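You operate a simulated robot arm through the tools that you are given. There is no shell and no other tool. Be economical: measure what you need, move in short steps, check, and stop when the job is done.

Carry out the task below with a simulated two-armed robot. There is one attempt and no reset: what you move stays moved.

## Task
Trim channel one until the orange meter shows the white plate's amps.
Fine: meter on the black saddle, knob to the plate's amps, start; turn the trim knob; stop the channel, meter back on the grille. Set down upright: orange meter with a black grip.

It is judged by the outcome, as a careful person would: the job done as asked, and still so three seconds after it is handed in. It fails if anything else is knocked over, pushed out of place, dropped, spilled or broken.

## Robot
Two 7-joint arms with two-finger parallel grippers on one trunk, on a base that drives. Base frame: it is fixed to the floor where the robot stands at the start and does not move with it; the origin is under the middle of the robot, x ahead of it, y to its left, z up; the surface under the hand at the start is at about z = 0.8. Readings come in m, degrees, newtons and seconds.
The left shoulder is at the start at [0.07, 0.163, 1.269], the right one opposite. With the tool pointing down near the work surface each hand reaches from about 0.32 to 0.86 m from the robot's upright axis, wherever it stands, measured 20 degrees to its own side. Places, roughly: bay one [0.5, -0.7, 0.8]; black knob marked mode [0.6, -1.3, 1.2]; black lever on the grey control box [0.6, -1.8, 1.2]; black saddle on the blue rack [0.7, -0.6, 0.8]; blue knob marked volts [0.6, -1, 0.9]; blue lever marked blower [0.7, 0.1, 0.9]; blue lever marked fan [0.4, -2.2, 0.8]; channel one green key [0.4, -1.3, 0.9]; channel one knob [0.5, -1.3, 0.9]; channel one red key [0.4, -1.4, 0.9]; grey knob marked time [0.6, -1.2, 0.9]; grey plug [0.5, -1.25, 1]; grey slide marked vent [0.3, -1.5, 0.7]; orange lever marked drain [0.8, -0.2, 0.9]; red bolt on the grey control box [0.6, -1.6, 1.2]; red knob on the grey cabinet [0.6, -2.6, 1.1]. Payload 3.43 kg a hand.
Tool frame (each hand has its own): the origin (TCP) lies between the finger pads and is the grasp point; the fingertips stand 0.034 m ahead of it; z points along the fingers, y is the line along which they close. The gripper opens to 0.128 m. The fingers are 0.024 m wide and 0.012 m thick; the gripper's body (0.048 by 0.13 m) begins 0.096 m behind the TCP.
Orientation is told as [roll, pitch, yaw] about the base's x, y, z axes, in that order, counted from this pose: with the fingers straight down and closing along the base's y, the tool's x points along the base's -x, its y along +y and its z along -z.

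## Interface
- The arms move only by the tool nudge_tool. It takes "left_moves", "right_moves" or both (then of equal length, played together; a hand with none holds still); each is a list of rows, each a list of 7 numbers: the shift along the tool's x, y, z in units of 50 mm (1.0 is 50 mm), then the turn, a rotation vector about the tool's x, y, z in units of 6 degrees (1.0 is 6 degrees), then the finger opening in m, from 0 to 0.128. In form: [[dx, dy, dz, wx, wy, wz, gripper], ...]. A call has 1 to 20 rows; each row shifts and turns the commanded pose from where the row before left it, along the tool's axes as they then stand. A call with a number of a shift or a turn outside -1 to 1 is refused whole. A row lasts 0.2 s, in which the tool goes at most 0.05 m and 8.6 degrees; a call with a longer step from one row to the next is refused whole, and so is a gripper value outside its range. A pose out of reach is approached as far as the arm can. The call stops where the force on the tool passes 40 N (or 10 N more than at its start, if that is more) or the arm is blocked; 0.2 s more then pass. Each finger travels about 0.153 m/s and halts on what it meets, pressing with about 40 N; the grip force reading is that of the motor and also rises with nothing between the fingers. The clock runs only during rows and for 0.2 s after the last one: add rows that do not move to give the fingers time. The reply holds the time, the measured pose of the TCP, the force on the tool along the base axes, the opening and the grip force, in the units named above and with some noise, with the torque about the TCP (base axes, N m) and any sound that the robot's microphone picked up.
- Cameras (640 x 400 px; columns grow to the right, rows downward): "scene" is now at [0.1276, -0.0223, 1.4821]; the picture's right is [-0.29, -0.96, -0.00], its down [-0.67, 0.20, -0.71] and it looks along [0.68, -0.20, -0.70] (base axes); focal length 231 px, centre (320, 200). "left" rides on the left gripper at [0.076, 0.011, -0.16] in its tool frame; the picture's right is [-0.15, 0.99, 0.00], its down [-0.88, -0.13, -0.46] and it looks along [-0.45, -0.07, 0.89] (tool axes); focal length 234 px, centre (320, 200). "right" rides on the right gripper at [0.076, -0.011, -0.16] in its tool frame; the picture's right is [0.15, 0.99, 0.00], its down [-0.88, 0.13, -0.46] and it looks along [-0.45, 0.07, 0.89] (tool axes); focal length 234 px, centre (320, 200). There is no depth. A picture from a camera that has moved, and an enlarged one, comes with that camera's place and axes in the base frame and with its lens.
- snapshot(camera): a new picture of that camera. No time passes.
- move_column(by): slides the trunk up (or, below 0, down) by that many m; the arms and the scene camera ride with it, the base frame stays. It gives what a move gives, with no picture.
- drive_base(legs): drives the robot by 1 to 6 legs, each [ahead, left, turn to the left] in m, m and degrees, along the robot's own axes; the way and the turn of a leg run together, so that a leg with both is an arc; at most 1.5 m and 180 degrees a leg. The arms and the cameras ride along, it lands a little off, and it stops where it bumps. It gives what a move gives.
- aim_head(pan, tilt): turns the head with the scene camera to pan (to the left, within 86 degrees either way) and tilt (down, from -29 to 69), counted from straight ahead of the robot. It gives what a move gives.
- enlarge(camera, box): a new picture of the part [left, top, right, bottom] of that camera's present view, enlarged. No time passes.
- job_done(): hands the job in; it is judged then, once.

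Work in short steps. Places have to be worked out from the pictures, the camera data and where the tool is seen: move nearer, look again, correct. Check each grasp and each placing, and mend what went wrong. You have 120 turns and 88 pictures in all, those below and enlarged ones among them. Open the grippers and draw the arms clear of the work before you hand the job in, unless the task says otherwise; then end with one line.

The tools are called as name(argument=value, ...) on one line, values as JSON. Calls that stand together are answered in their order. nudge_tool: Moves the arms, as the interface text tells. Its arguments: {"type":"object","properties":{"left_moves":{"type":"array","items":{"type":"array","items":{"type":"number"}}},"right_moves":{"type":"array","items":{"type":"array","items":{"type":"number"}}}},"required":[]} The other tools are called the same way: move_column (by) slides the trunk up or down; drive_base (legs) drives the base; aim_head (pan, tilt) turns the head that bears the scene camera; snapshot (camera) takes a picture; enlarge (camera, box) takes an enlarged picture of a part of a camera's view; job_done () hands the job in.

At the start:

```text
time_s: 0.0
left_tcp_pos: [0.6098, -0.0422, 1.1853]
left_tcp_rot: [-0.1, -0.1, 0.1]
left_force: [0.7, 0.1, 1.1]
left_wrist_torque: [-0.03, 0.0, -0.02]
left_width: 0.128
left_finger_force: 0.0
right_tcp_pos: [0.3492, -0.4907, 1.1923]
right_tcp_rot: [0.0, 0.0, -0.1]
right_force: [-0.1, 0.2, 0.0]
right_wrist_torque: [-0.01, 0.02, -0.02]
right_width: 0.128
right_finger_force: 0.0
trunk travel left (down, up): [-0.75, 0.19]
robot x, y, heading: [-0.0048, 0.0001, 0.3]
head pan, tilt: [-16.6, 44.4]
```

scene: 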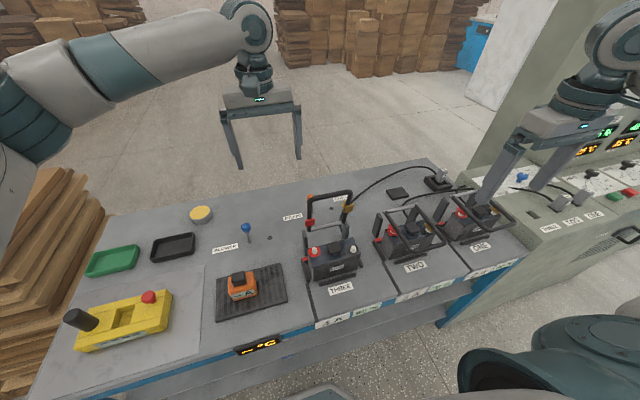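
right: 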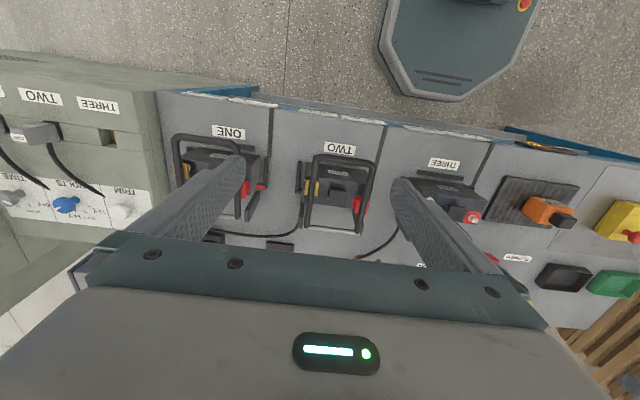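
left: 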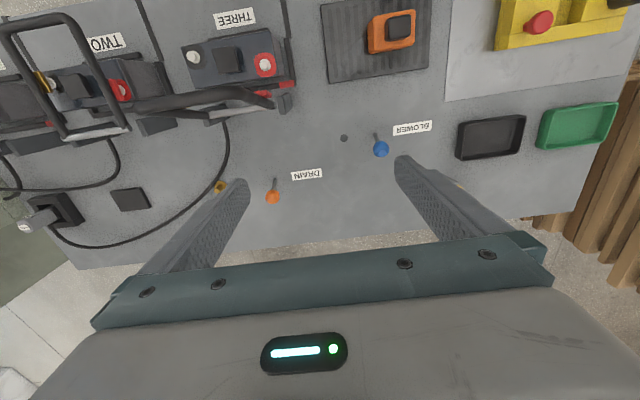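

The bench shows the orange meter on a dark grille and bays with batteries; the charger cabinet is to the right. I look closer at the bay labels/plates and meter first.

enlarge(camera="scene", box=[200, 170, 360, 270])

enlarge(camera="scene", box=[360, 150, 540, 300])

aim_head(pan=-60, tilt=30)

snapshot(camera="scene")

```text
4.00 times, centred on (280, 220) of scene
camera zoom: at [0.1276, -0.0223, 1.4821], right [-0.29, -0.96, 0.0], down [-0.67, 0.2, -0.71], along [0.68, -0.2, -0.7], focal length 924 px, centre (480, 120)
```

zoom: 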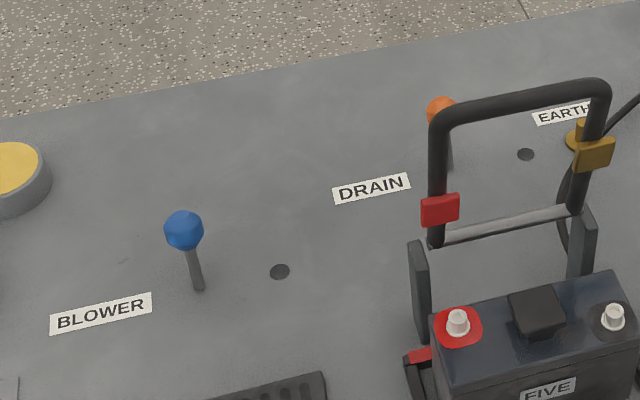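

```text
2.67 times, centred on (450, 225) of scene
camera zoom: at [0.1276, -0.0223, 1.4821], right [-0.29, -0.96, 0.0], down [-0.67, 0.2, -0.71], along [0.68, -0.2, -0.7], focal length 616 px, centre (-27, 133)
```

zoom: 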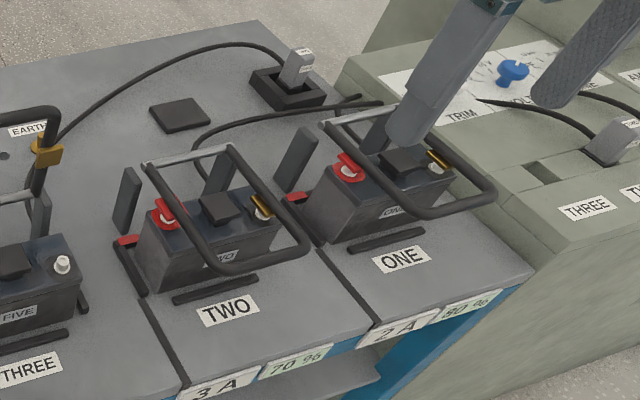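

```text
time_s: 1.1
left_tcp_pos: [0.6107, -0.0414, 1.1841]
left_tcp_rot: [0.0, 0.0, 0.0]
left_force: [-0.1, 0.3, 0.0]
left_wrist_torque: [0.01, 0.0, -0.01]
left_width: 0.1279
left_finger_force: 0.1
right_tcp_pos: [0.3481, -0.4887, 1.193]
right_tcp_rot: [0.0, 0.0, 0.0]
right_force: [0.2, -0.5, -0.4]
right_wrist_torque: [0.0, 0.02, -0.02]
right_width: 0.128
right_finger_force: 0.1
trunk travel left (down, up): [-0.75, 0.19]
robot x, y, heading: [0.0026, -0.0016, 0.0]
head pan, tilt: [-60.0, 30.0]
```

```text
82 pictures are left
camera scene: at [0.0945, -0.0772, 1.5039], right [-0.87, -0.5, 0.0], down [-0.25, 0.43, -0.87], along [0.43, -0.75, -0.5], focal length 231 px, centre (320, 200)
```

scene: 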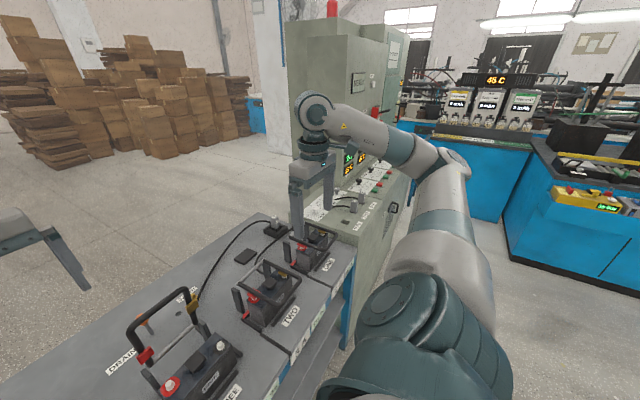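

Bay one's white plate reads "2 A". The meter is at about [0.475, 0.10, 0.85] and the saddle pad at about [0.735, -0.555, 0.8]. I move the left hand over the meter and look.

nudge_tool(left_moves=[[0.45, 0.48, 0.5, 0, 0, 0, 0.128], [0.45, 0.48, 0.5, 0, 0, 0, 0.128], [0.45, 0.48, 0.5, 0, 0, 0, 0.128], [0.45, 0.48, 0.5, 0, 0, 0, 0.128], [0.45, 0.48, 0.5, 0, 0, 0, 0.128], [0.45, 0.48, 0.5, 0, 0, 0, 0.128]])

snapshot(camera="left")

enlarge(camera="scene", box=[280, 80, 440, 260])

```text
time_s: 2.5
left_tcp_pos: [0.4744, 0.103, 1.0341]
left_tcp_rot: [-0.1, 0.0, 0.0]
left_force: [-0.5, 0.8, -0.7]
left_wrist_torque: [-0.02, -0.03, 0.01]
left_width: 0.1283
left_finger_force: 0.1
right_tcp_pos: [0.3482, -0.4882, 1.1942]
right_tcp_rot: [-0.2, 0.0, 0.0]
right_force: [0.3, 0.2, 0.4]
right_wrist_torque: [-0.03, -0.01, -0.03]
right_width: 0.1278
right_finger_force: 0.1
trunk travel left (down, up): [-0.75, 0.19]
robot x, y, heading: [0.0004, 0.0008, -0.1]
head pan, tilt: [-60.0, 30.0]
```

```text
81 pictures are left
camera left: at [0.3976, 0.1158, 1.1933], right [0.15, 0.99, 0.0], down [0.88, -0.13, 0.46], along [0.45, -0.07, -0.89], focal length 234 px, centre (320, 200)
```

left: 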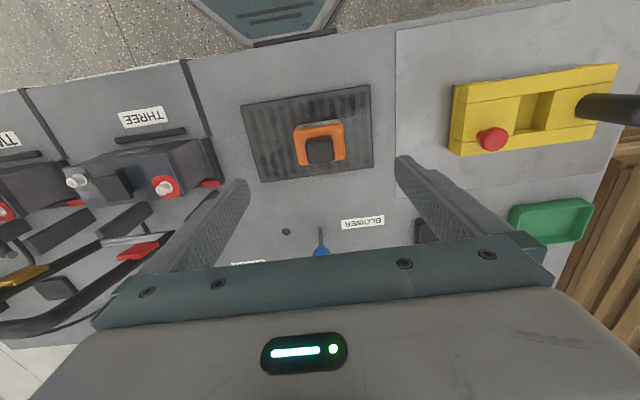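

```text
2.22 times, centred on (360, 170) of scene
camera zoom: at [0.0937, -0.0753, 1.5041], right [-0.87, -0.5, 0.0], down [-0.25, 0.43, -0.87], along [0.43, -0.75, -0.5], focal length 513 px, centre (231, 267)
```

zoom: 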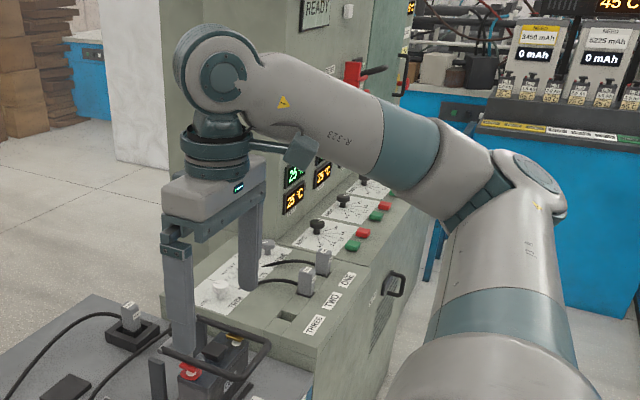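

The meter's black grip is near [0.487, 0.102]. I aim the head at it to judge heights and the display side.

aim_head(pan=10, tilt=55)

enlarge(camera="scene", box=[240, 140, 400, 260])

enlarge(camera="left", box=[230, 70, 390, 190])

```text
time_s: 3.9
left_tcp_pos: [0.4745, 0.1027, 1.0346]
left_tcp_rot: [0.0, 0.0, 0.0]
left_force: [0.1, 0.8, -0.5]
left_wrist_torque: [-0.02, 0.01, 0.02]
left_width: 0.1279
left_finger_force: 0.0
right_tcp_pos: [0.3486, -0.49, 1.1929]
right_tcp_rot: [0.0, 0.0, -0.1]
right_force: [-0.2, 0.7, 0.2]
right_wrist_torque: [-0.02, -0.01, 0.0]
right_width: 0.128
right_finger_force: 0.0
trunk travel left (down, up): [-0.75, 0.19]
robot x, y, heading: [-0.0011, -0.002, 0.0]
head pan, tilt: [10.0, 55.0]
```

```text
3.33 times, centred on (320, 200) of scene
camera zoom: at [0.1203, 0.0135, 1.4679], right [0.17, -0.98, 0.0], down [-0.81, -0.14, -0.57], along [0.56, 0.1, -0.82], focal length 770 px, centre (320, 200)
```

zoom: 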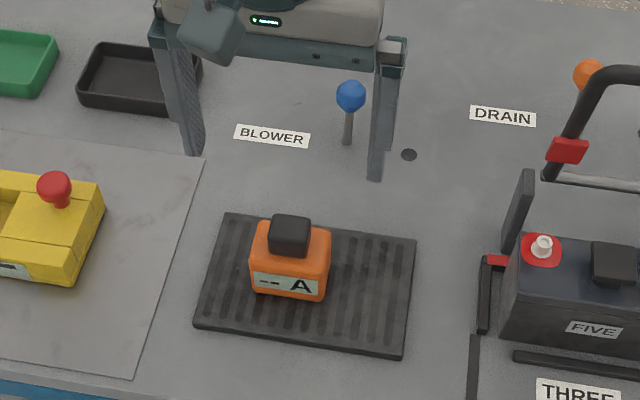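

```text
3.33 times, centred on (310, 130) of left
camera zoom: at [0.3986, 0.1138, 1.1934], right [0.15, 0.99, 0.0], down [0.88, -0.13, 0.46], along [0.45, -0.07, -0.89], focal length 781 px, centre (353, 433)
```

zoom: 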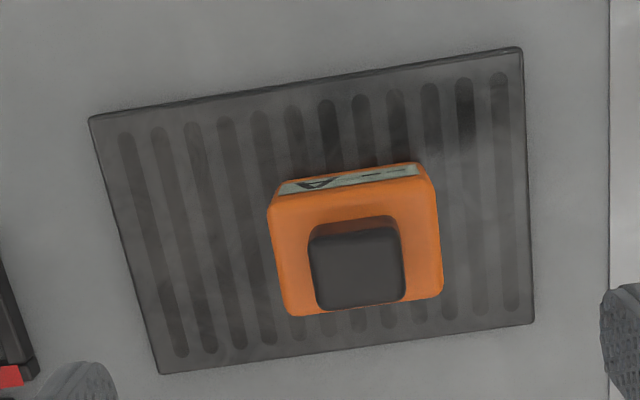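

The meter's display faces the robot, body top is about z 0.847 and grip top about 0.873. I descend with fingers straddling the black grip and close.

nudge_tool(left_moves=[[-0.25, 0, 0.6, 0, 0, 0, 0.1], [0, 0, 0.8, 0, 0, 0, 0.08], [0, 0, 0.8, 0, 0, 0, 0.08], [0, 0, 0.7, 0, 0, 0, 0.08]])

enlarge(camera="scene", box=[240, 140, 400, 260])

enlarge(camera="left", box=[200, 80, 440, 260])

```text
time_s: 4.9
left_tcp_pos: [0.487, 0.1031, 0.8891]
left_tcp_rot: [-0.1, -0.1, 0.0]
left_force: [0.5, 0.4, -0.6]
left_wrist_torque: [-0.03, -0.01, -0.03]
left_width: 0.0799
left_finger_force: 0.1
right_tcp_pos: [0.3491, -0.4892, 1.1915]
right_tcp_rot: [0.0, 0.0, 0.0]
right_force: [0.5, 0.0, -0.6]
right_wrist_torque: [-0.04, 0.01, 0.01]
right_width: 0.1278
right_finger_force: 0.1
trunk travel left (down, up): [-0.75, 0.19]
robot x, y, heading: [0.0011, -0.0011, -0.1]
head pan, tilt: [10.0, 55.0]
```

```text
3.33 times, centred on (320, 200) of scene
camera zoom: at [0.1206, 0.0141, 1.4679], right [0.17, -0.98, 0.0], down [-0.81, -0.14, -0.57], along [0.56, 0.1, -0.82], focal length 770 px, centre (320, 200)
```

zoom: 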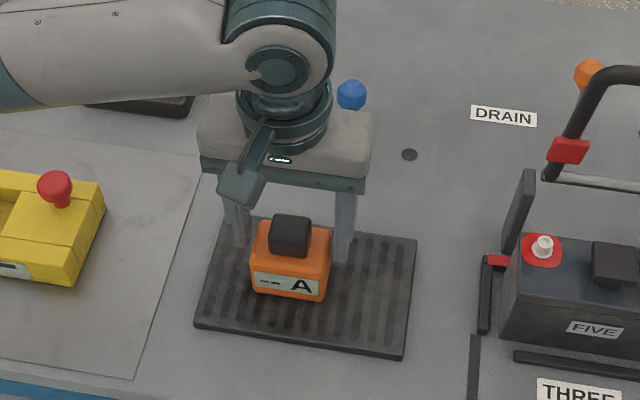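

```text
2.22 times, centred on (320, 170) of left
camera zoom: at [0.4107, 0.1149, 1.0479], right [0.15, 0.99, 0.0], down [0.88, -0.13, 0.46], along [0.45, -0.07, -0.89], focal length 520 px, centre (320, 267)
```

zoom: 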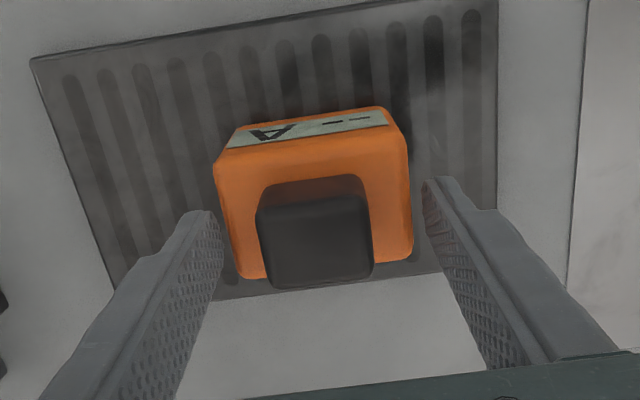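

The grip is centred between the fingers; I close on it.

nudge_tool(left_moves=[[0, 0, 0.02, 0, 0, 0, 0.03], [0, 0, 0, 0, 0, 0, 0.0], [0, 0, 0, 0, 0, 0, 0.0]])

enlarge(camera="left", box=[200, 80, 440, 260])

```text
time_s: 5.7
left_tcp_pos: [0.4884, 0.1026, 0.8887]
left_tcp_rot: [0.0, 0.2, 0.0]
left_force: [-0.1, 0.5, 2.0]
left_wrist_torque: [0.05, 0.05, -0.05]
left_width: 0.0693
left_finger_force: 40.3
right_tcp_pos: [0.3483, -0.4891, 1.1928]
right_tcp_rot: [0.0, 0.1, 0.0]
right_force: [0.1, -0.3, -0.2]
right_wrist_torque: [-0.04, -0.02, -0.03]
right_width: 0.1278
right_finger_force: 0.1
trunk travel left (down, up): [-0.75, 0.19]
robot x, y, heading: [-0.0002, 0.0012, 0.2]
head pan, tilt: [10.0, 55.0]
```

```text
2.22 times, centred on (320, 170) of left
camera zoom: at [0.4106, 0.1144, 1.048], right [0.15, 0.99, 0.0], down [0.88, -0.13, 0.46], along [0.45, -0.07, -0.89], focal length 520 px, centre (320, 267)
```

zoom: 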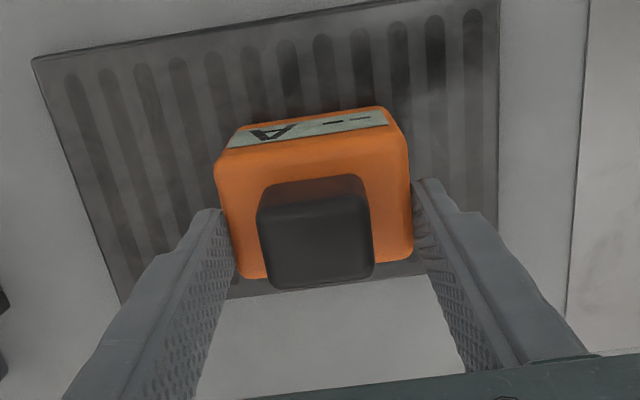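

The fingers met the orange body near its top, so the body is a bit taller than judged. I open slightly, lower 22 mm and grip the body more deeply.

nudge_tool(left_moves=[[0, 0, 0, 0, 0, 0, 0.085], [0, 0, 0.22, 0, 0, 0, 0.085], [0, 0, 0.22, 0, 0, 0, 0.085], [0, 0, 0, 0, 0, 0, 0.03], [0, 0, 0, 0, 0, 0, 0.0], [0, 0, 0, 0, 0, 0, 0.0]])

```text
time_s: 7.1
left_tcp_pos: [0.4885, 0.1019, 0.8652]
left_tcp_rot: [0.0, 0.0, -0.1]
left_force: [-0.5, -0.2, 0.1]
left_wrist_torque: [0.06, 0.05, -0.01]
left_width: 0.0696
left_finger_force: 40.3
right_tcp_pos: [0.3493, -0.4899, 1.1925]
right_tcp_rot: [0.0, 0.1, 0.0]
right_force: [0.5, -0.2, 0.3]
right_wrist_torque: [-0.03, 0.0, -0.02]
right_width: 0.1281
right_finger_force: 0.1
trunk travel left (down, up): [-0.75, 0.19]
robot x, y, heading: [0.0006, 0.0007, -0.2]
head pan, tilt: [10.0, 55.0]
```

Held at 0.0695 m. I lift it well above the clamp frames and check.

nudge_tool(left_moves=[[0, 0, -0.4, 0, 0, 0, 0], [0, 0, -0.95, 0, 0, 0, 0], [0, 0, -0.95, 0, 0, 0, 0], [0, 0, -0.95, 0, 0, 0, 0], [0, 0, -0.95, 0, 0, 0, 0], [0, 0, -0.95, 0, 0, 0, 0], [0, 0, -0.95, 0, 0, 0, 0]])

snapshot(camera="left")

aim_head(pan=-75, tilt=55)

snapshot(camera="scene")

```text
time_s: 8.7
left_tcp_pos: [0.4883, 0.1021, 1.1721]
left_tcp_rot: [0.0, -0.1, -0.1]
left_force: [-0.1, -0.6, -2.6]
left_wrist_torque: [0.07, -0.03, 0.01]
left_width: 0.0696
left_finger_force: 40.2
right_tcp_pos: [0.3478, -0.4909, 1.1917]
right_tcp_rot: [0.0, 0.0, 0.1]
right_force: [0.0, -0.9, -0.8]
right_wrist_torque: [0.01, -0.02, -0.04]
right_width: 0.1278
right_finger_force: 0.0
trunk travel left (down, up): [-0.75, 0.19]
robot x, y, heading: [0.0013, -0.0026, -0.0]
head pan, tilt: [10.0, 55.0]
```

```text
74 pictures are left
camera left: at [0.4106, 0.1128, 1.3311], right [0.15, 0.99, 0.0], down [0.88, -0.13, 0.46], along [0.45, -0.07, -0.89], focal length 234 px, centre (320, 200)
```

left: 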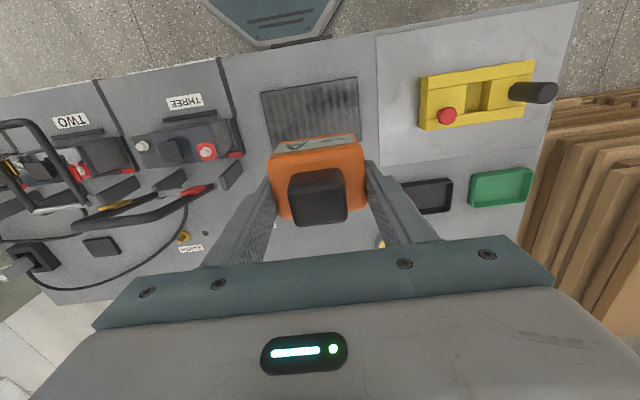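

```text
time_s: 10.3
left_tcp_pos: [0.4885, 0.1026, 1.1709]
left_tcp_rot: [0.0, -0.1, -0.1]
left_force: [0.6, -1.0, -1.7]
left_wrist_torque: [0.04, -0.03, -0.02]
left_width: 0.0691
left_finger_force: 40.1
right_tcp_pos: [0.3496, -0.4902, 1.1926]
right_tcp_rot: [0.0, 0.0, 0.0]
right_force: [0.0, 0.7, 0.1]
right_wrist_torque: [-0.03, -0.03, -0.02]
right_width: 0.128
right_finger_force: 0.0
trunk travel left (down, up): [-0.75, 0.19]
robot x, y, heading: [-0.0001, 0.001, -0.0]
head pan, tilt: [-75.0, 55.0]
```

```text
73 pictures are left
camera scene: at [0.068, -0.0685, 1.4679], right [-0.97, -0.26, 0.0], down [-0.21, 0.79, -0.57], along [0.15, -0.55, -0.82], focal length 231 px, centre (320, 200)
```

scene: 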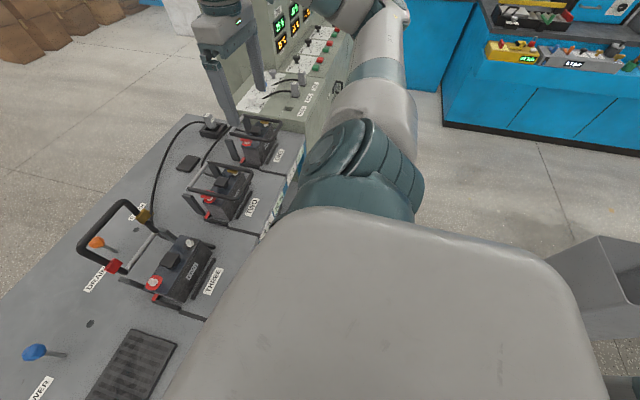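

The meter is held securely and the way to the right is free; cabinet front is at about x 0.30. I back off slightly and drive right so the saddle is in the left hand's reach.

drive_base(legs=[[-0.05, 0, 0], [0, -0.7, 0]])

aim_head(pan=5, tilt=45)

snapshot(camera="scene")

snapshot(camera="right")

snapshot(camera="left")

```text
time_s: 14.6
left_tcp_pos: [0.4368, -0.589, 1.1707]
left_tcp_rot: [0.0, 0.0, -0.2]
left_force: [0.3, 0.6, -1.0]
left_wrist_torque: [-0.01, -0.01, 0.0]
left_width: 0.0692
left_finger_force: 39.9
right_tcp_pos: [0.293, -1.1806, 1.1923]
right_tcp_rot: [0.0, 0.1, -0.3]
right_force: [-0.7, 0.0, 0.1]
right_wrist_torque: [0.0, -0.04, 0.01]
right_width: 0.1281
right_finger_force: 0.1
trunk travel left (down, up): [-0.75, 0.19]
robot x, y, heading: [-0.0531, -0.6869, -0.5]
head pan, tilt: [-75.0, 55.0]
```

```text
time_s: 16.1
left_tcp_pos: [0.4372, -0.5904, 1.1702]
left_tcp_rot: [0.0, 0.0, -0.3]
left_force: [0.6, 0.3, -1.9]
left_wrist_torque: [-0.02, -0.02, -0.02]
left_width: 0.0695
left_finger_force: 40.0
right_tcp_pos: [0.2946, -1.1813, 1.192]
right_tcp_rot: [0.0, 0.0, -0.3]
right_force: [0.5, 0.6, -0.3]
right_wrist_torque: [0.01, -0.01, -0.04]
right_width: 0.1278
right_finger_force: 0.0
trunk travel left (down, up): [-0.75, 0.19]
robot x, y, heading: [-0.0514, -0.6914, -0.4]
head pan, tilt: [5.0, 45.0]
```

```text
72 pictures are left
camera scene: at [0.0783, -0.6822, 1.4813], right [0.08, -1.0, 0.0], down [-0.71, -0.06, -0.71], along [0.7, 0.06, -0.71], focal length 231 px, centre (320, 200)
```

scene: 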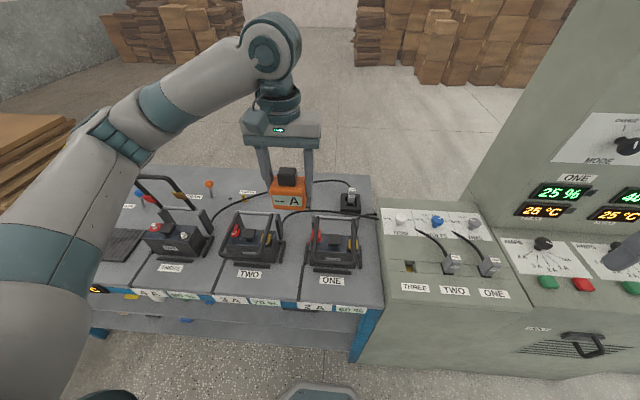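

```text
71 pictures are left
camera right: at [0.2184, -1.1927, 1.3515], right [-0.14, 0.99, 0.0], down [0.88, 0.13, 0.46], along [0.45, 0.06, -0.89], focal length 234 px, centre (320, 200)
```

right: 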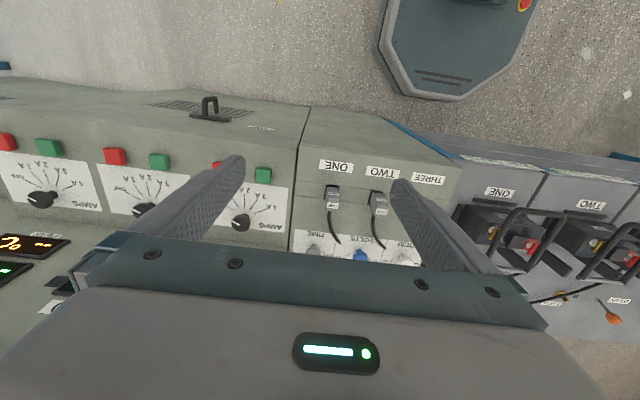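

```text
70 pictures are left
camera left: at [0.3602, -0.5782, 1.3304], right [0.15, 0.99, 0.0], down [0.88, -0.13, 0.46], along [0.45, -0.07, -0.89], focal length 234 px, centre (320, 200)
```

left: 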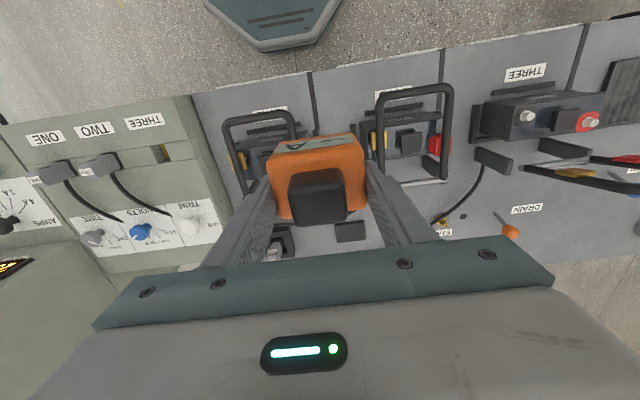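

Saddle pad at about [0.733, -0.554]. I move the left hand out over it at height.

nudge_tool(left_moves=[[-0.85, 0.1, 0, 0, 0, 0, 0], [-0.85, 0.1, 0, 0, 0, 0, 0], [-0.85, 0.1, 0, 0, 0, 0, 0], [-0.85, 0.1, 0, 0, 0, 0, 0], [-0.85, 0.1, 0, 0, 0, 0, 0], [-0.85, 0.1, 0, 0, 0, 0, 0], [-0.85, 0.1, 0, 0, 0, 0, 0], [0, 0, 0.9, 0, 0, 0, 0], [0, 0, 0.9, 0, 0, 0, 0]])

snapshot(camera="left")

enlarge(camera="scene", box=[220, 100, 400, 280])

```text
time_s: 18.1
left_tcp_pos: [0.7355, -0.5577, 1.0795]
left_tcp_rot: [0.0, 0.0, -0.3]
left_force: [0.7, -0.1, -1.2]
left_wrist_torque: [-0.05, 0.02, -0.02]
left_width: 0.0695
left_finger_force: 40.2
right_tcp_pos: [0.2949, -1.1819, 1.1926]
right_tcp_rot: [0.0, 0.1, -0.2]
right_force: [0.5, 0.7, 0.3]
right_wrist_torque: [0.01, 0.04, -0.02]
right_width: 0.1281
right_finger_force: 0.0
trunk travel left (down, up): [-0.75, 0.19]
robot x, y, heading: [-0.0533, -0.6909, -0.3]
head pan, tilt: [5.0, 45.0]
```

```text
69 pictures are left
camera left: at [0.6596, -0.5455, 1.2384], right [0.15, 0.99, 0.0], down [0.88, -0.13, 0.46], along [0.45, -0.07, -0.89], focal length 234 px, centre (320, 200)
```

left: 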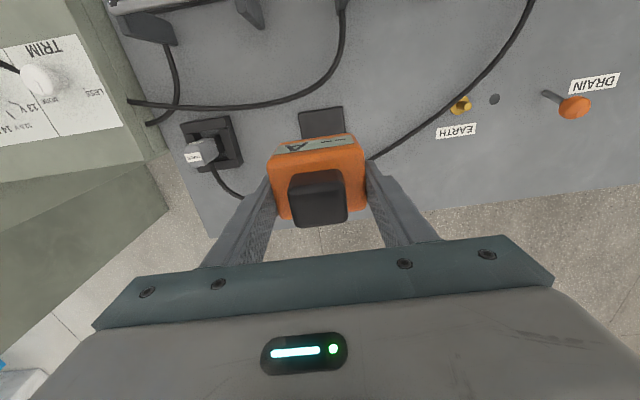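

```text
2.22 times, centred on (310, 190) of scene
camera zoom: at [0.0797, -0.6817, 1.4812], right [0.08, -1.0, 0.0], down [-0.71, -0.06, -0.71], along [0.7, 0.06, -0.71], focal length 513 px, centre (342, 222)
```

zoom: 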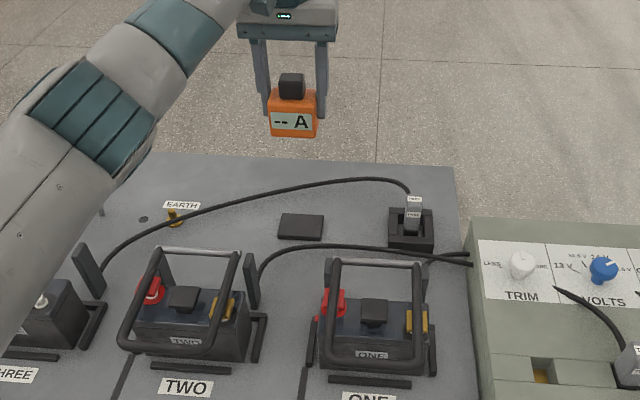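

Hand is over the pad (pad centre about [0.731, -0.5525]). I shift 5 mm left and descend most of the way.

nudge_tool(left_moves=[[-0.04, 0.1, 0.8, 0, 0, 0, 0], [0, 0, 0.9, 0, 0, 0, 0], [0, 0, 0.9, 0, 0, 0, 0], [0, 0, 0.9, 0, 0, 0, 0]])

enlarge(camera="left", box=[220, 80, 420, 240])

enlarge(camera="scene", box=[260, 140, 360, 240])

```text
time_s: 19.1
left_tcp_pos: [0.7368, -0.5564, 0.9052]
left_tcp_rot: [0.0, 0.0, -0.3]
left_force: [0.0, -0.2, -2.1]
left_wrist_torque: [-0.03, 0.01, 0.02]
left_width: 0.069
left_finger_force: 40.1
right_tcp_pos: [0.2945, -1.1816, 1.1921]
right_tcp_rot: [0.0, 0.1, -0.3]
right_force: [-0.5, 0.3, -0.4]
right_wrist_torque: [-0.02, 0.02, -0.03]
right_width: 0.1277
right_finger_force: 0.1
trunk travel left (down, up): [-0.75, 0.19]
robot x, y, heading: [-0.0508, -0.6893, -0.2]
head pan, tilt: [5.0, 45.0]
```

```text
2.50 times, centred on (320, 160) of left
camera zoom: at [0.661, -0.544, 1.0642], right [0.15, 0.99, 0.0], down [0.88, -0.13, 0.46], along [0.45, -0.07, -0.89], focal length 585 px, centre (320, 300)
```

zoom: 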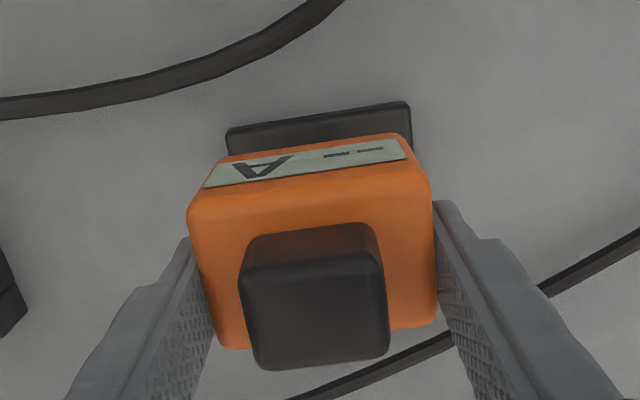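

```text
4.00 times, centred on (310, 190) of scene
camera zoom: at [0.0796, -0.6819, 1.4812], right [0.08, -1.0, 0.0], down [-0.71, -0.06, -0.71], along [0.7, 0.06, -0.71], focal length 924 px, centre (360, 240)
```

zoom: 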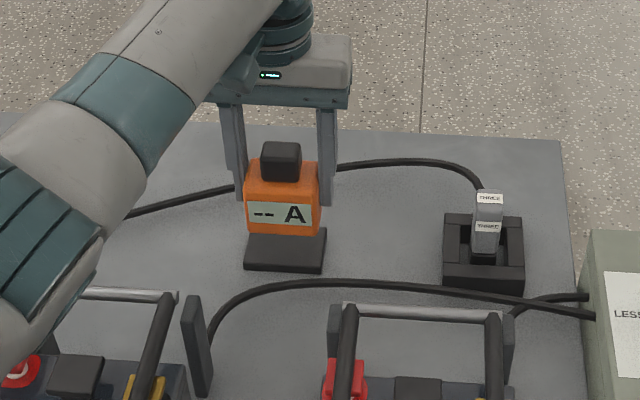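

Pad near edge at x 0.703, centre about [0.729, -0.551]. I correct by a few mm and lower gently until contact.

nudge_tool(left_moves=[[0.04, 0.1, 0.2, 0, 0, 0, 0], [0, 0, 0.2, 0, 0, 0, 0], [0, 0, 0.1, 0, 0, 0, 0]])

enlarge(camera="scene", box=[270, 150, 350, 230])

```text
time_s: 19.9
left_tcp_pos: [0.7341, -0.5489, 0.8803]
left_tcp_rot: [0.1, 0.0, -0.2]
left_force: [0.1, -0.4, -2.1]
left_wrist_torque: [0.0, -0.03, 0.03]
left_width: 0.0693
left_finger_force: 40.0
right_tcp_pos: [0.2945, -1.1815, 1.1921]
right_tcp_rot: [-0.1, 0.0, -0.3]
right_force: [-0.3, 0.5, -0.1]
right_wrist_torque: [0.0, 0.01, -0.01]
right_width: 0.128
right_finger_force: 0.1
trunk travel left (down, up): [-0.75, 0.19]
robot x, y, heading: [-0.0516, -0.6889, -0.2]
head pan, tilt: [5.0, 45.0]
```

```text
5.00 times, centred on (310, 190) of scene
camera zoom: at [0.0782, -0.6824, 1.4813], right [0.08, -1.0, 0.0], down [-0.7, -0.06, -0.71], along [0.7, 0.06, -0.71], focal length 1155 px, centre (370, 250)
```

zoom: 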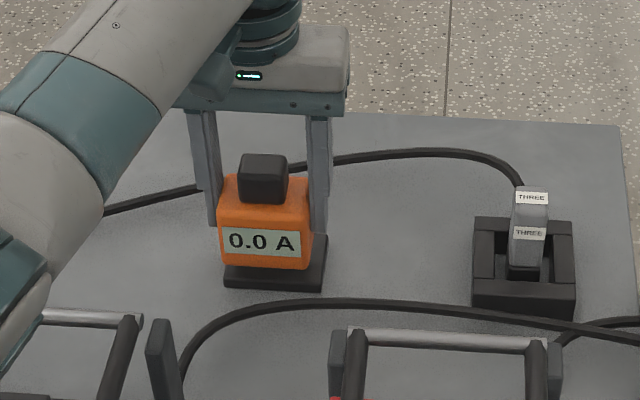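

Meter now reads 0.0 A, close to seated. It sits slightly left on the pad; I shift 3 mm right and lower in small steps to contact.

nudge_tool(left_moves=[[0, -0.07, 0, 0, 0, 0, 0], [0, 0, 0.06, 0, 0, 0, 0], [0, 0, 0.06, 0, 0, 0, 0]])

enlarge(camera="scene", box=[270, 150, 350, 230])

```text
time_s: 20.8
left_tcp_pos: [0.7333, -0.5517, 0.8751]
left_tcp_rot: [0.1, 0.0, -0.3]
left_force: [-0.2, -0.9, -2.2]
left_wrist_torque: [-0.01, 0.0, -0.01]
left_width: 0.0694
left_finger_force: 40.4
right_tcp_pos: [0.2942, -1.1818, 1.1936]
right_tcp_rot: [0.0, 0.0, -0.3]
right_force: [0.0, -0.3, -0.8]
right_wrist_torque: [-0.01, 0.04, -0.01]
right_width: 0.1281
right_finger_force: 0.0
trunk travel left (down, up): [-0.75, 0.19]
robot x, y, heading: [-0.0496, -0.6912, -0.3]
head pan, tilt: [5.0, 45.0]
```

```text
5.00 times, centred on (310, 190) of scene
camera zoom: at [0.0786, -0.6822, 1.4812], right [0.08, -1.0, 0.0], down [-0.71, -0.06, -0.71], along [0.7, 0.06, -0.71], focal length 1155 px, centre (370, 250)
```

zoom: 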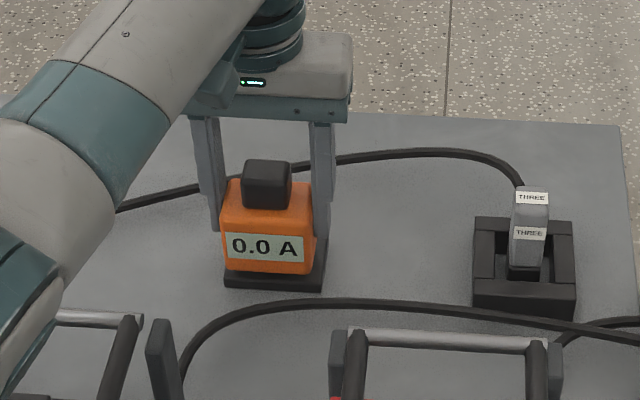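

Well aligned. Continue lowering until the force changes.

nudge_tool(left_moves=[[0, 0, 0.06, 0, 0, 0, 0], [0, 0, 0.06, 0, 0, 0, 0]])

```text
time_s: 21.4
left_tcp_pos: [0.7357, -0.5513, 0.8695]
left_tcp_rot: [-0.1, 0.0, -0.4]
left_force: [-0.2, -0.4, -1.8]
left_wrist_torque: [-0.02, 0.01, 0.02]
left_width: 0.0696
left_finger_force: 40.0
right_tcp_pos: [0.2954, -1.1817, 1.1928]
right_tcp_rot: [0.1, 0.1, -0.3]
right_force: [-1.1, -0.3, 0.2]
right_wrist_torque: [-0.01, 0.0, -0.01]
right_width: 0.1281
right_finger_force: 0.0
trunk travel left (down, up): [-0.75, 0.19]
robot x, y, heading: [-0.0527, -0.6893, -0.3]
head pan, tilt: [5.0, 45.0]
```

nudge_tool(left_moves=[[0, 0, 0.05, 0, 0, 0, 0], [0, 0, 0.04, 0, 0, 0, 0]])

enlarge(camera="scene", box=[270, 150, 350, 230])

```text
time_s: 21.9
left_tcp_pos: [0.734, -0.5522, 0.8661]
left_tcp_rot: [0.0, -0.2, -0.3]
left_force: [0.6, 0.8, 2.5]
left_wrist_torque: [0.09, 0.1, -0.03]
left_width: 0.0693
left_finger_force: 39.8
right_tcp_pos: [0.2942, -1.1819, 1.1927]
right_tcp_rot: [0.0, 0.1, -0.3]
right_force: [0.2, -0.3, -0.4]
right_wrist_torque: [-0.01, -0.05, 0.01]
right_width: 0.1278
right_finger_force: 0.0
trunk travel left (down, up): [-0.75, 0.19]
robot x, y, heading: [-0.0496, -0.6921, -0.3]
head pan, tilt: [5.0, 45.0]
```

```text
5.00 times, centred on (310, 190) of scene
camera zoom: at [0.0776, -0.6824, 1.4814], right [0.08, -1.0, 0.0], down [-0.7, -0.06, -0.71], along [0.7, 0.06, -0.71], focal length 1155 px, centre (370, 250)
```

zoom: 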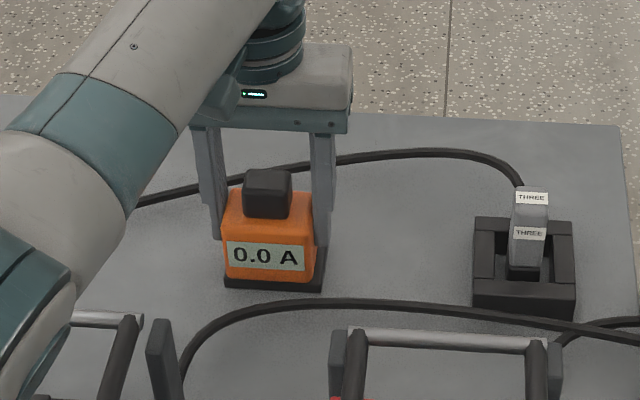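

Contact felt and seated. I release, rise, and retract the left hand toward the robot.

nudge_tool(left_moves=[[0, 0, 0, 0, 0, 0, 0.095], [0, 0, 0, 0, 0, 0, 0.095], [0, 0, -0.4, 0, 0, 0, 0.095], [0, 0, -0.9, 0, 0, 0, 0.095], [0, 0, -0.9, 0, 0, 0, 0.095], [0, 0, -0.9, 0, 0, 0, 0.095], [0, 0, -0.9, 0, 0, 0, 0.095], [0, 0, -0.9, 0, 0, 0, 0.095], [0, 0, -0.9, 0, 0, 0, 0.095], [0.8, 0.5, 0, 0, 0, 0, 0.095], [0.8, 0.5, 0, 0, 0, 0, 0.095], [0.8, 0.5, 0, 0, 0, 0, 0.095], [0.8, 0.5, 0, 0, 0, 0, 0.095], [0.8, 0.5, 0, 0, 0, 0, 0.095], [0.8, 0.5, 0, 0, 0, 0, 0.095], [0.8, 0.5, 0, 0, 0, 0, 0.095]])

aim_head(pan=-35, tilt=40)

snapshot(camera="scene")

```text
time_s: 25.4
left_tcp_pos: [0.4542, -0.3726, 1.1531]
left_tcp_rot: [-0.1, 0.0, -0.3]
left_force: [-0.6, -0.1, -0.6]
left_wrist_torque: [-0.02, -0.03, 0.0]
left_width: 0.0951
left_finger_force: 0.1
right_tcp_pos: [0.2922, -1.1793, 1.1939]
right_tcp_rot: [-0.1, 0.0, -0.3]
right_force: [0.3, 0.0, 0.6]
right_wrist_torque: [-0.04, -0.05, 0.04]
right_width: 0.1279
right_finger_force: 0.1
trunk travel left (down, up): [-0.75, 0.19]
robot x, y, heading: [-0.0491, -0.6921, -0.4]
head pan, tilt: [5.0, 45.0]
```

```text
time_s: 26.4
left_tcp_pos: [0.4567, -0.3735, 1.1538]
left_tcp_rot: [0.1, 0.0, -0.3]
left_force: [0.6, -0.6, -0.4]
left_wrist_torque: [0.01, -0.01, 0.02]
left_width: 0.0947
left_finger_force: 0.2
right_tcp_pos: [0.2941, -1.1801, 1.1934]
right_tcp_rot: [-0.1, -0.1, -0.2]
right_force: [-0.5, 0.2, 0.5]
right_wrist_torque: [0.02, 0.01, 0.0]
right_width: 0.1278
right_finger_force: 0.0
trunk travel left (down, up): [-0.75, 0.19]
robot x, y, heading: [-0.0511, -0.689, -0.4]
head pan, tilt: [-35.0, 40.0]
```

```text
62 pictures are left
camera scene: at [0.0661, -0.7376, 1.4886], right [-0.58, -0.82, 0.0], down [-0.52, 0.37, -0.77], along [0.63, -0.44, -0.64], focal length 231 px, centre (320, 200)
```

scene: 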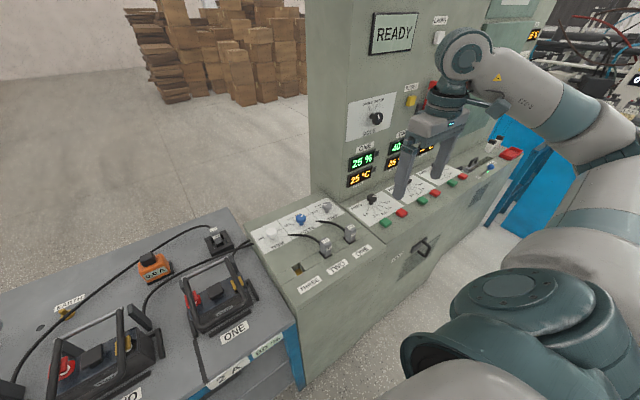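

Meter stays put. I read the charger panel details.

enlarge(camera="scene", box=[330, 180, 470, 240])

enlarge(camera="scene", box=[245, 190, 375, 290])

enlarge(camera="scene", box=[330, 10, 470, 190])

```text
4.57 times, centred on (400, 210) of scene
camera zoom: at [0.0661, -0.7376, 1.4886], right [-0.58, -0.82, 0.0], down [-0.52, 0.37, -0.77], along [0.63, -0.44, -0.64], focal length 1056 px, centre (-46, 154)
```

zoom: 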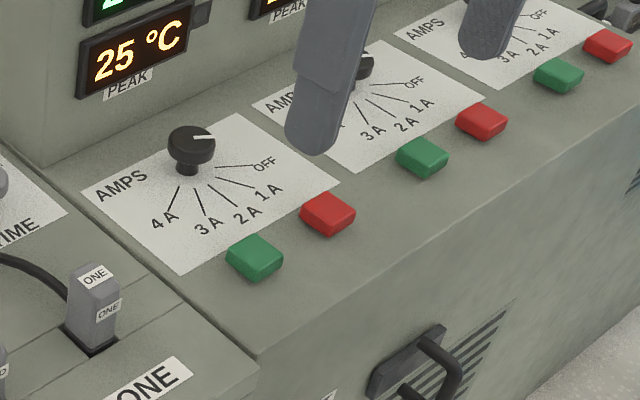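

```text
4.00 times, centred on (310, 240) of scene
camera zoom: at [0.0661, -0.7376, 1.4886], right [-0.58, -0.82, 0.0], down [-0.52, 0.37, -0.77], along [0.63, -0.44, -0.64], focal length 924 px, centre (360, 40)
```

zoom: 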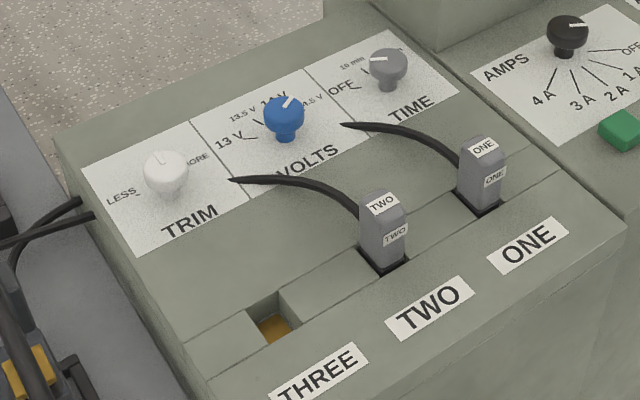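

```text
2.22 times, centred on (400, 100) of scene
camera zoom: at [0.0661, -0.7376, 1.4886], right [-0.58, -0.82, 0.0], down [-0.52, 0.37, -0.77], along [0.63, -0.44, -0.64], focal length 513 px, centre (142, 422)
```

zoom: 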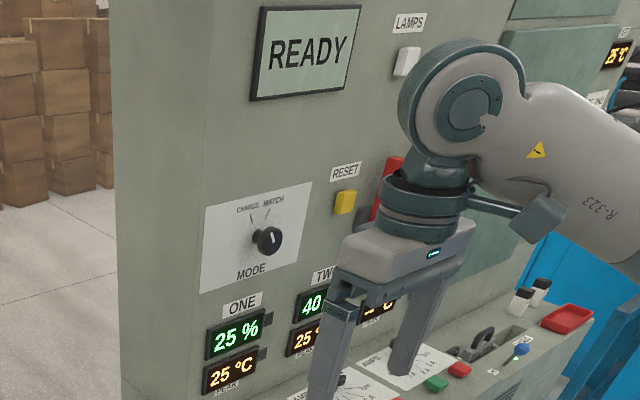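

Channel one knob points at OFF; marks run OFF (right) to 4 A (left) with 2 A pointing straight toward the robot: a 60° clockwise turn from above. I drive right ~0.43 m so the right hand reaches the channel and the left hand the trim knob.

drive_base(legs=[[0, -0.43, 0.4]])

snapshot(camera="right")

snapshot(camera="left")

aim_head(pan=5, tilt=40)

snapshot(camera="scene")

```text
time_s: 29.1
left_tcp_pos: [0.4528, -0.8052, 1.1552]
left_tcp_rot: [0.0, 0.0, 0.3]
left_force: [0.0, -1.0, -0.2]
left_wrist_torque: [0.01, 0.01, 0.02]
left_width: 0.0949
left_finger_force: 0.0
right_tcp_pos: [0.2984, -1.6163, 1.1927]
right_tcp_rot: [0.0, 0.0, 0.3]
right_force: [0.3, -0.3, 0.3]
right_wrist_torque: [0.01, -0.01, 0.01]
right_width: 0.1279
right_finger_force: 0.2
trunk travel left (down, up): [-0.75, 0.19]
robot x, y, heading: [-0.0563, -1.1303, 0.2]
head pan, tilt: [-35.0, 40.0]
```

```text
58 pictures are left
camera right: at [0.2233, -1.628, 1.3519], right [-0.15, 0.99, 0.0], down [0.88, 0.14, 0.46], along [0.45, 0.07, -0.89], focal length 234 px, centre (320, 200)
```

right: 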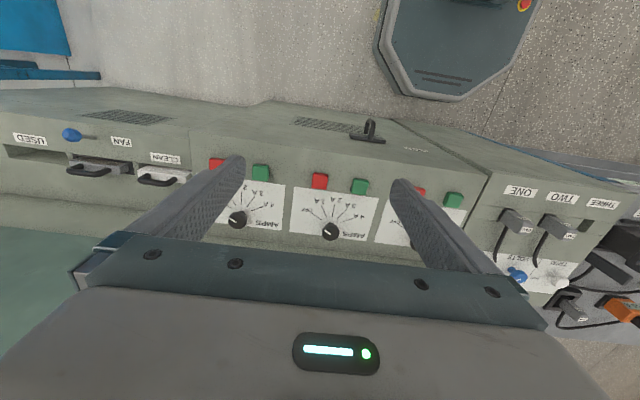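

```text
57 pictures are left
camera left: at [0.376, -0.795, 1.3129], right [0.14, 0.99, 0.0], down [0.88, -0.13, 0.46], along [0.45, -0.06, -0.89], focal length 234 px, centre (320, 200)
```

left: 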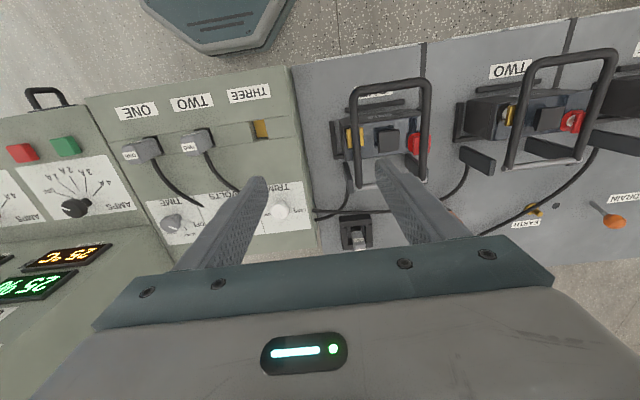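

```text
time_s: 30.2
left_tcp_pos: [0.4522, -0.807, 1.1528]
left_tcp_rot: [-0.1, 0.0, 0.3]
left_force: [0.7, 0.3, -0.5]
left_wrist_torque: [-0.03, 0.0, -0.01]
left_width: 0.095
left_finger_force: 0.1
right_tcp_pos: [0.2997, -1.6162, 1.1928]
right_tcp_rot: [0.0, 0.0, 0.2]
right_force: [-0.2, -0.4, 0.8]
right_wrist_torque: [0.01, 0.03, 0.04]
right_width: 0.1283
right_finger_force: 0.0
trunk travel left (down, up): [-0.75, 0.19]
robot x, y, heading: [-0.0493, -1.1303, 0.2]
head pan, tilt: [5.0, 40.0]
```

```text
56 pictures are left
camera scene: at [0.0816, -1.119, 1.4886], right [0.09, -1.0, 0.0], down [-0.64, -0.06, -0.77], along [0.76, 0.07, -0.64], focal length 231 px, centre (320, 200)
```

scene: 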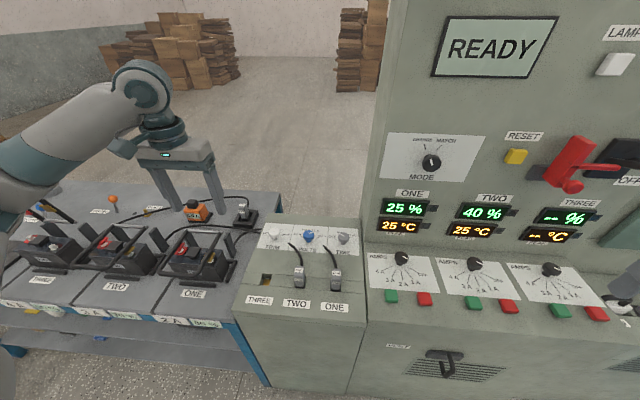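

Knob one is at about [0.53, -1.322, 0.9]; trim knob at [0.594, -0.904, 0.91]. The mode knob hangs near x 0.6, z 1.2, so I bring the right hand in with a 15° tilt (wrist leaning back to the robot), staying high.

nudge_tool(right_moves=[[-0.4, 0.58, 0.15, 0, -0.25, 0, 0.07], [-0.4, 0.58, 0.15, 0, -0.25, 0, 0.07], [-0.4, 0.58, 0.15, 0, -0.25, 0, 0.07], [-0.4, 0.58, 0.15, 0, -0.25, 0, 0.07], [-0.4, 0.58, 0.15, 0, -0.25, 0, 0.07], [-0.4, 0.58, 0.15, 0, -0.25, 0, 0.07], [-0.4, 0.58, 0.15, 0, -0.25, 0, 0.07], [-0.4, 0.58, 0.15, 0, -0.25, 0, 0.07], [-0.4, 0.58, 0.15, 0, -0.25, 0, 0.07], [-0.4, 0.58, 0.15, 0, -0.25, 0, 0.07]])

snapshot(camera="right")

snapshot(camera="scene")

```text
time_s: 32.4
left_tcp_pos: [0.4545, -0.8058, 1.1539]
left_tcp_rot: [0.0, 0.1, 0.4]
left_force: [0.4, 0.8, -0.9]
left_wrist_torque: [-0.05, -0.01, -0.01]
left_width: 0.0949
left_finger_force: 0.1
right_tcp_pos: [0.5064, -1.3244, 1.1414]
right_tcp_rot: [-0.1, -15.0, 0.2]
right_force: [-0.6, -0.8, -0.5]
right_wrist_torque: [-0.01, 0.01, -0.02]
right_width: 0.0698
right_finger_force: 0.0
trunk travel left (down, up): [-0.75, 0.19]
robot x, y, heading: [-0.0532, -1.1287, 0.5]
head pan, tilt: [5.0, 40.0]
```

```text
55 pictures are left
camera right: at [0.3918, -1.3368, 1.2762], right [-0.15, 0.99, -0.04], down [0.73, 0.13, 0.67], along [0.67, 0.07, -0.74], focal length 234 px, centre (320, 200)
```

right: 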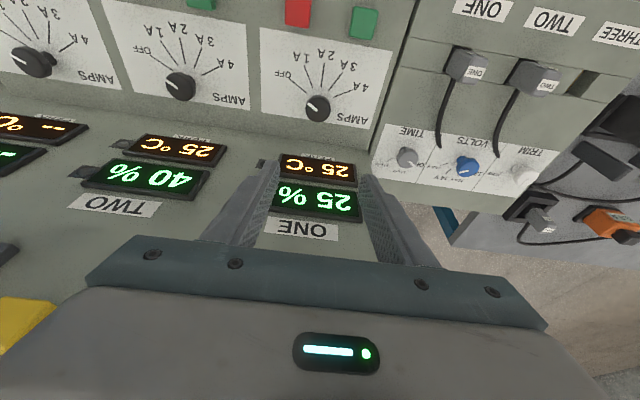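

```text
54 pictures are left
camera scene: at [0.0826, -1.1175, 1.4884], right [0.09, -1.0, 0.0], down [-0.64, -0.06, -0.77], along [0.76, 0.07, -0.64], focal length 231 px, centre (320, 200)
```

scene: 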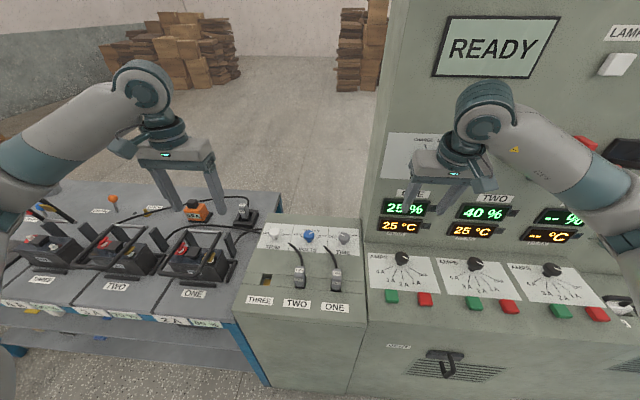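

Channel-one knob seen at about [0.534, -1.328, 0.9], pointer at OFF. I come down to z 1.0 above it and pre-rotate 30° counter-clockwise about the vertical.

nudge_tool(right_moves=[[0.05, -0.02, 0.71, 0, 0, 0, 0.07], [0.05, -0.02, 0.71, 0, 0, 0, 0.07], [0.05, -0.02, 0.71, 0, 0, 0, 0.07], [0.05, -0.02, 0.71, 0, 0, 0, 0.07], [0, 0, 0, -0.259, 0, -0.966, 0.07], [0, 0, 0, -0.259, 0, -0.966, 0.07], [0, 0, 0, -0.259, 0, -0.966, 0.07], [0, 0, 0, -0.259, 0, -0.966, 0.07], [0, 0, 0, -0.259, 0, -0.966, 0.07]])

snapshot(camera="right")

snapshot(camera="scene")

```text
time_s: 34.4
left_tcp_pos: [0.4518, -0.8079, 1.1538]
left_tcp_rot: [0.0, 0.0, 0.3]
left_force: [0.1, 0.9, 0.5]
left_wrist_torque: [-0.01, -0.03, 0.02]
left_width: 0.095
left_finger_force: 0.2
right_tcp_pos: [0.5317, -1.329, 1.0002]
right_tcp_rot: [0.0, -15.0, 30.4]
right_force: [0.1, -0.8, -0.3]
right_wrist_torque: [-0.02, 0.03, 0.04]
right_width: 0.0699
right_finger_force: 0.2
trunk travel left (down, up): [-0.75, 0.19]
robot x, y, heading: [-0.0519, -1.1257, -0.1]
head pan, tilt: [5.0, 40.0]
```

```text
53 pictures are left
camera right: at [0.4384, -1.3978, 1.1359], right [-0.62, 0.78, -0.04], down [0.57, 0.48, 0.67], along [0.54, 0.39, -0.74], focal length 234 px, centre (320, 200)
```

right: 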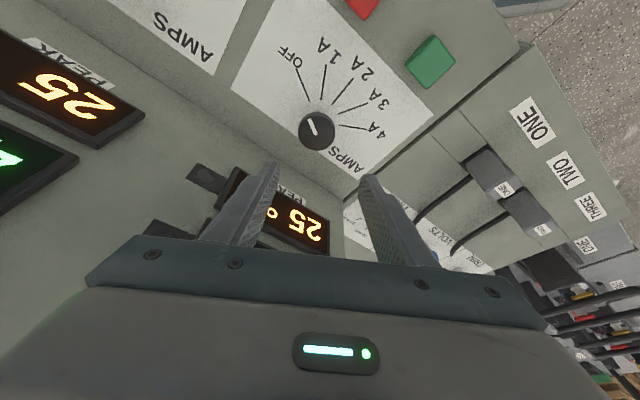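

```text
52 pictures are left
camera scene: at [0.0817, -1.1194, 1.4885], right [0.09, -1.0, 0.0], down [-0.64, -0.06, -0.77], along [0.76, 0.07, -0.64], focal length 231 px, centre (320, 200)
```

scene: 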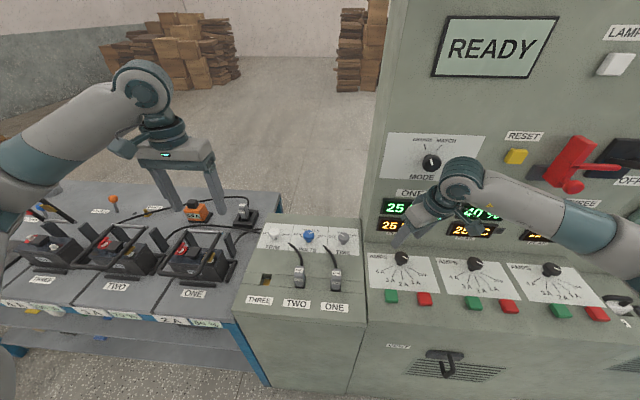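

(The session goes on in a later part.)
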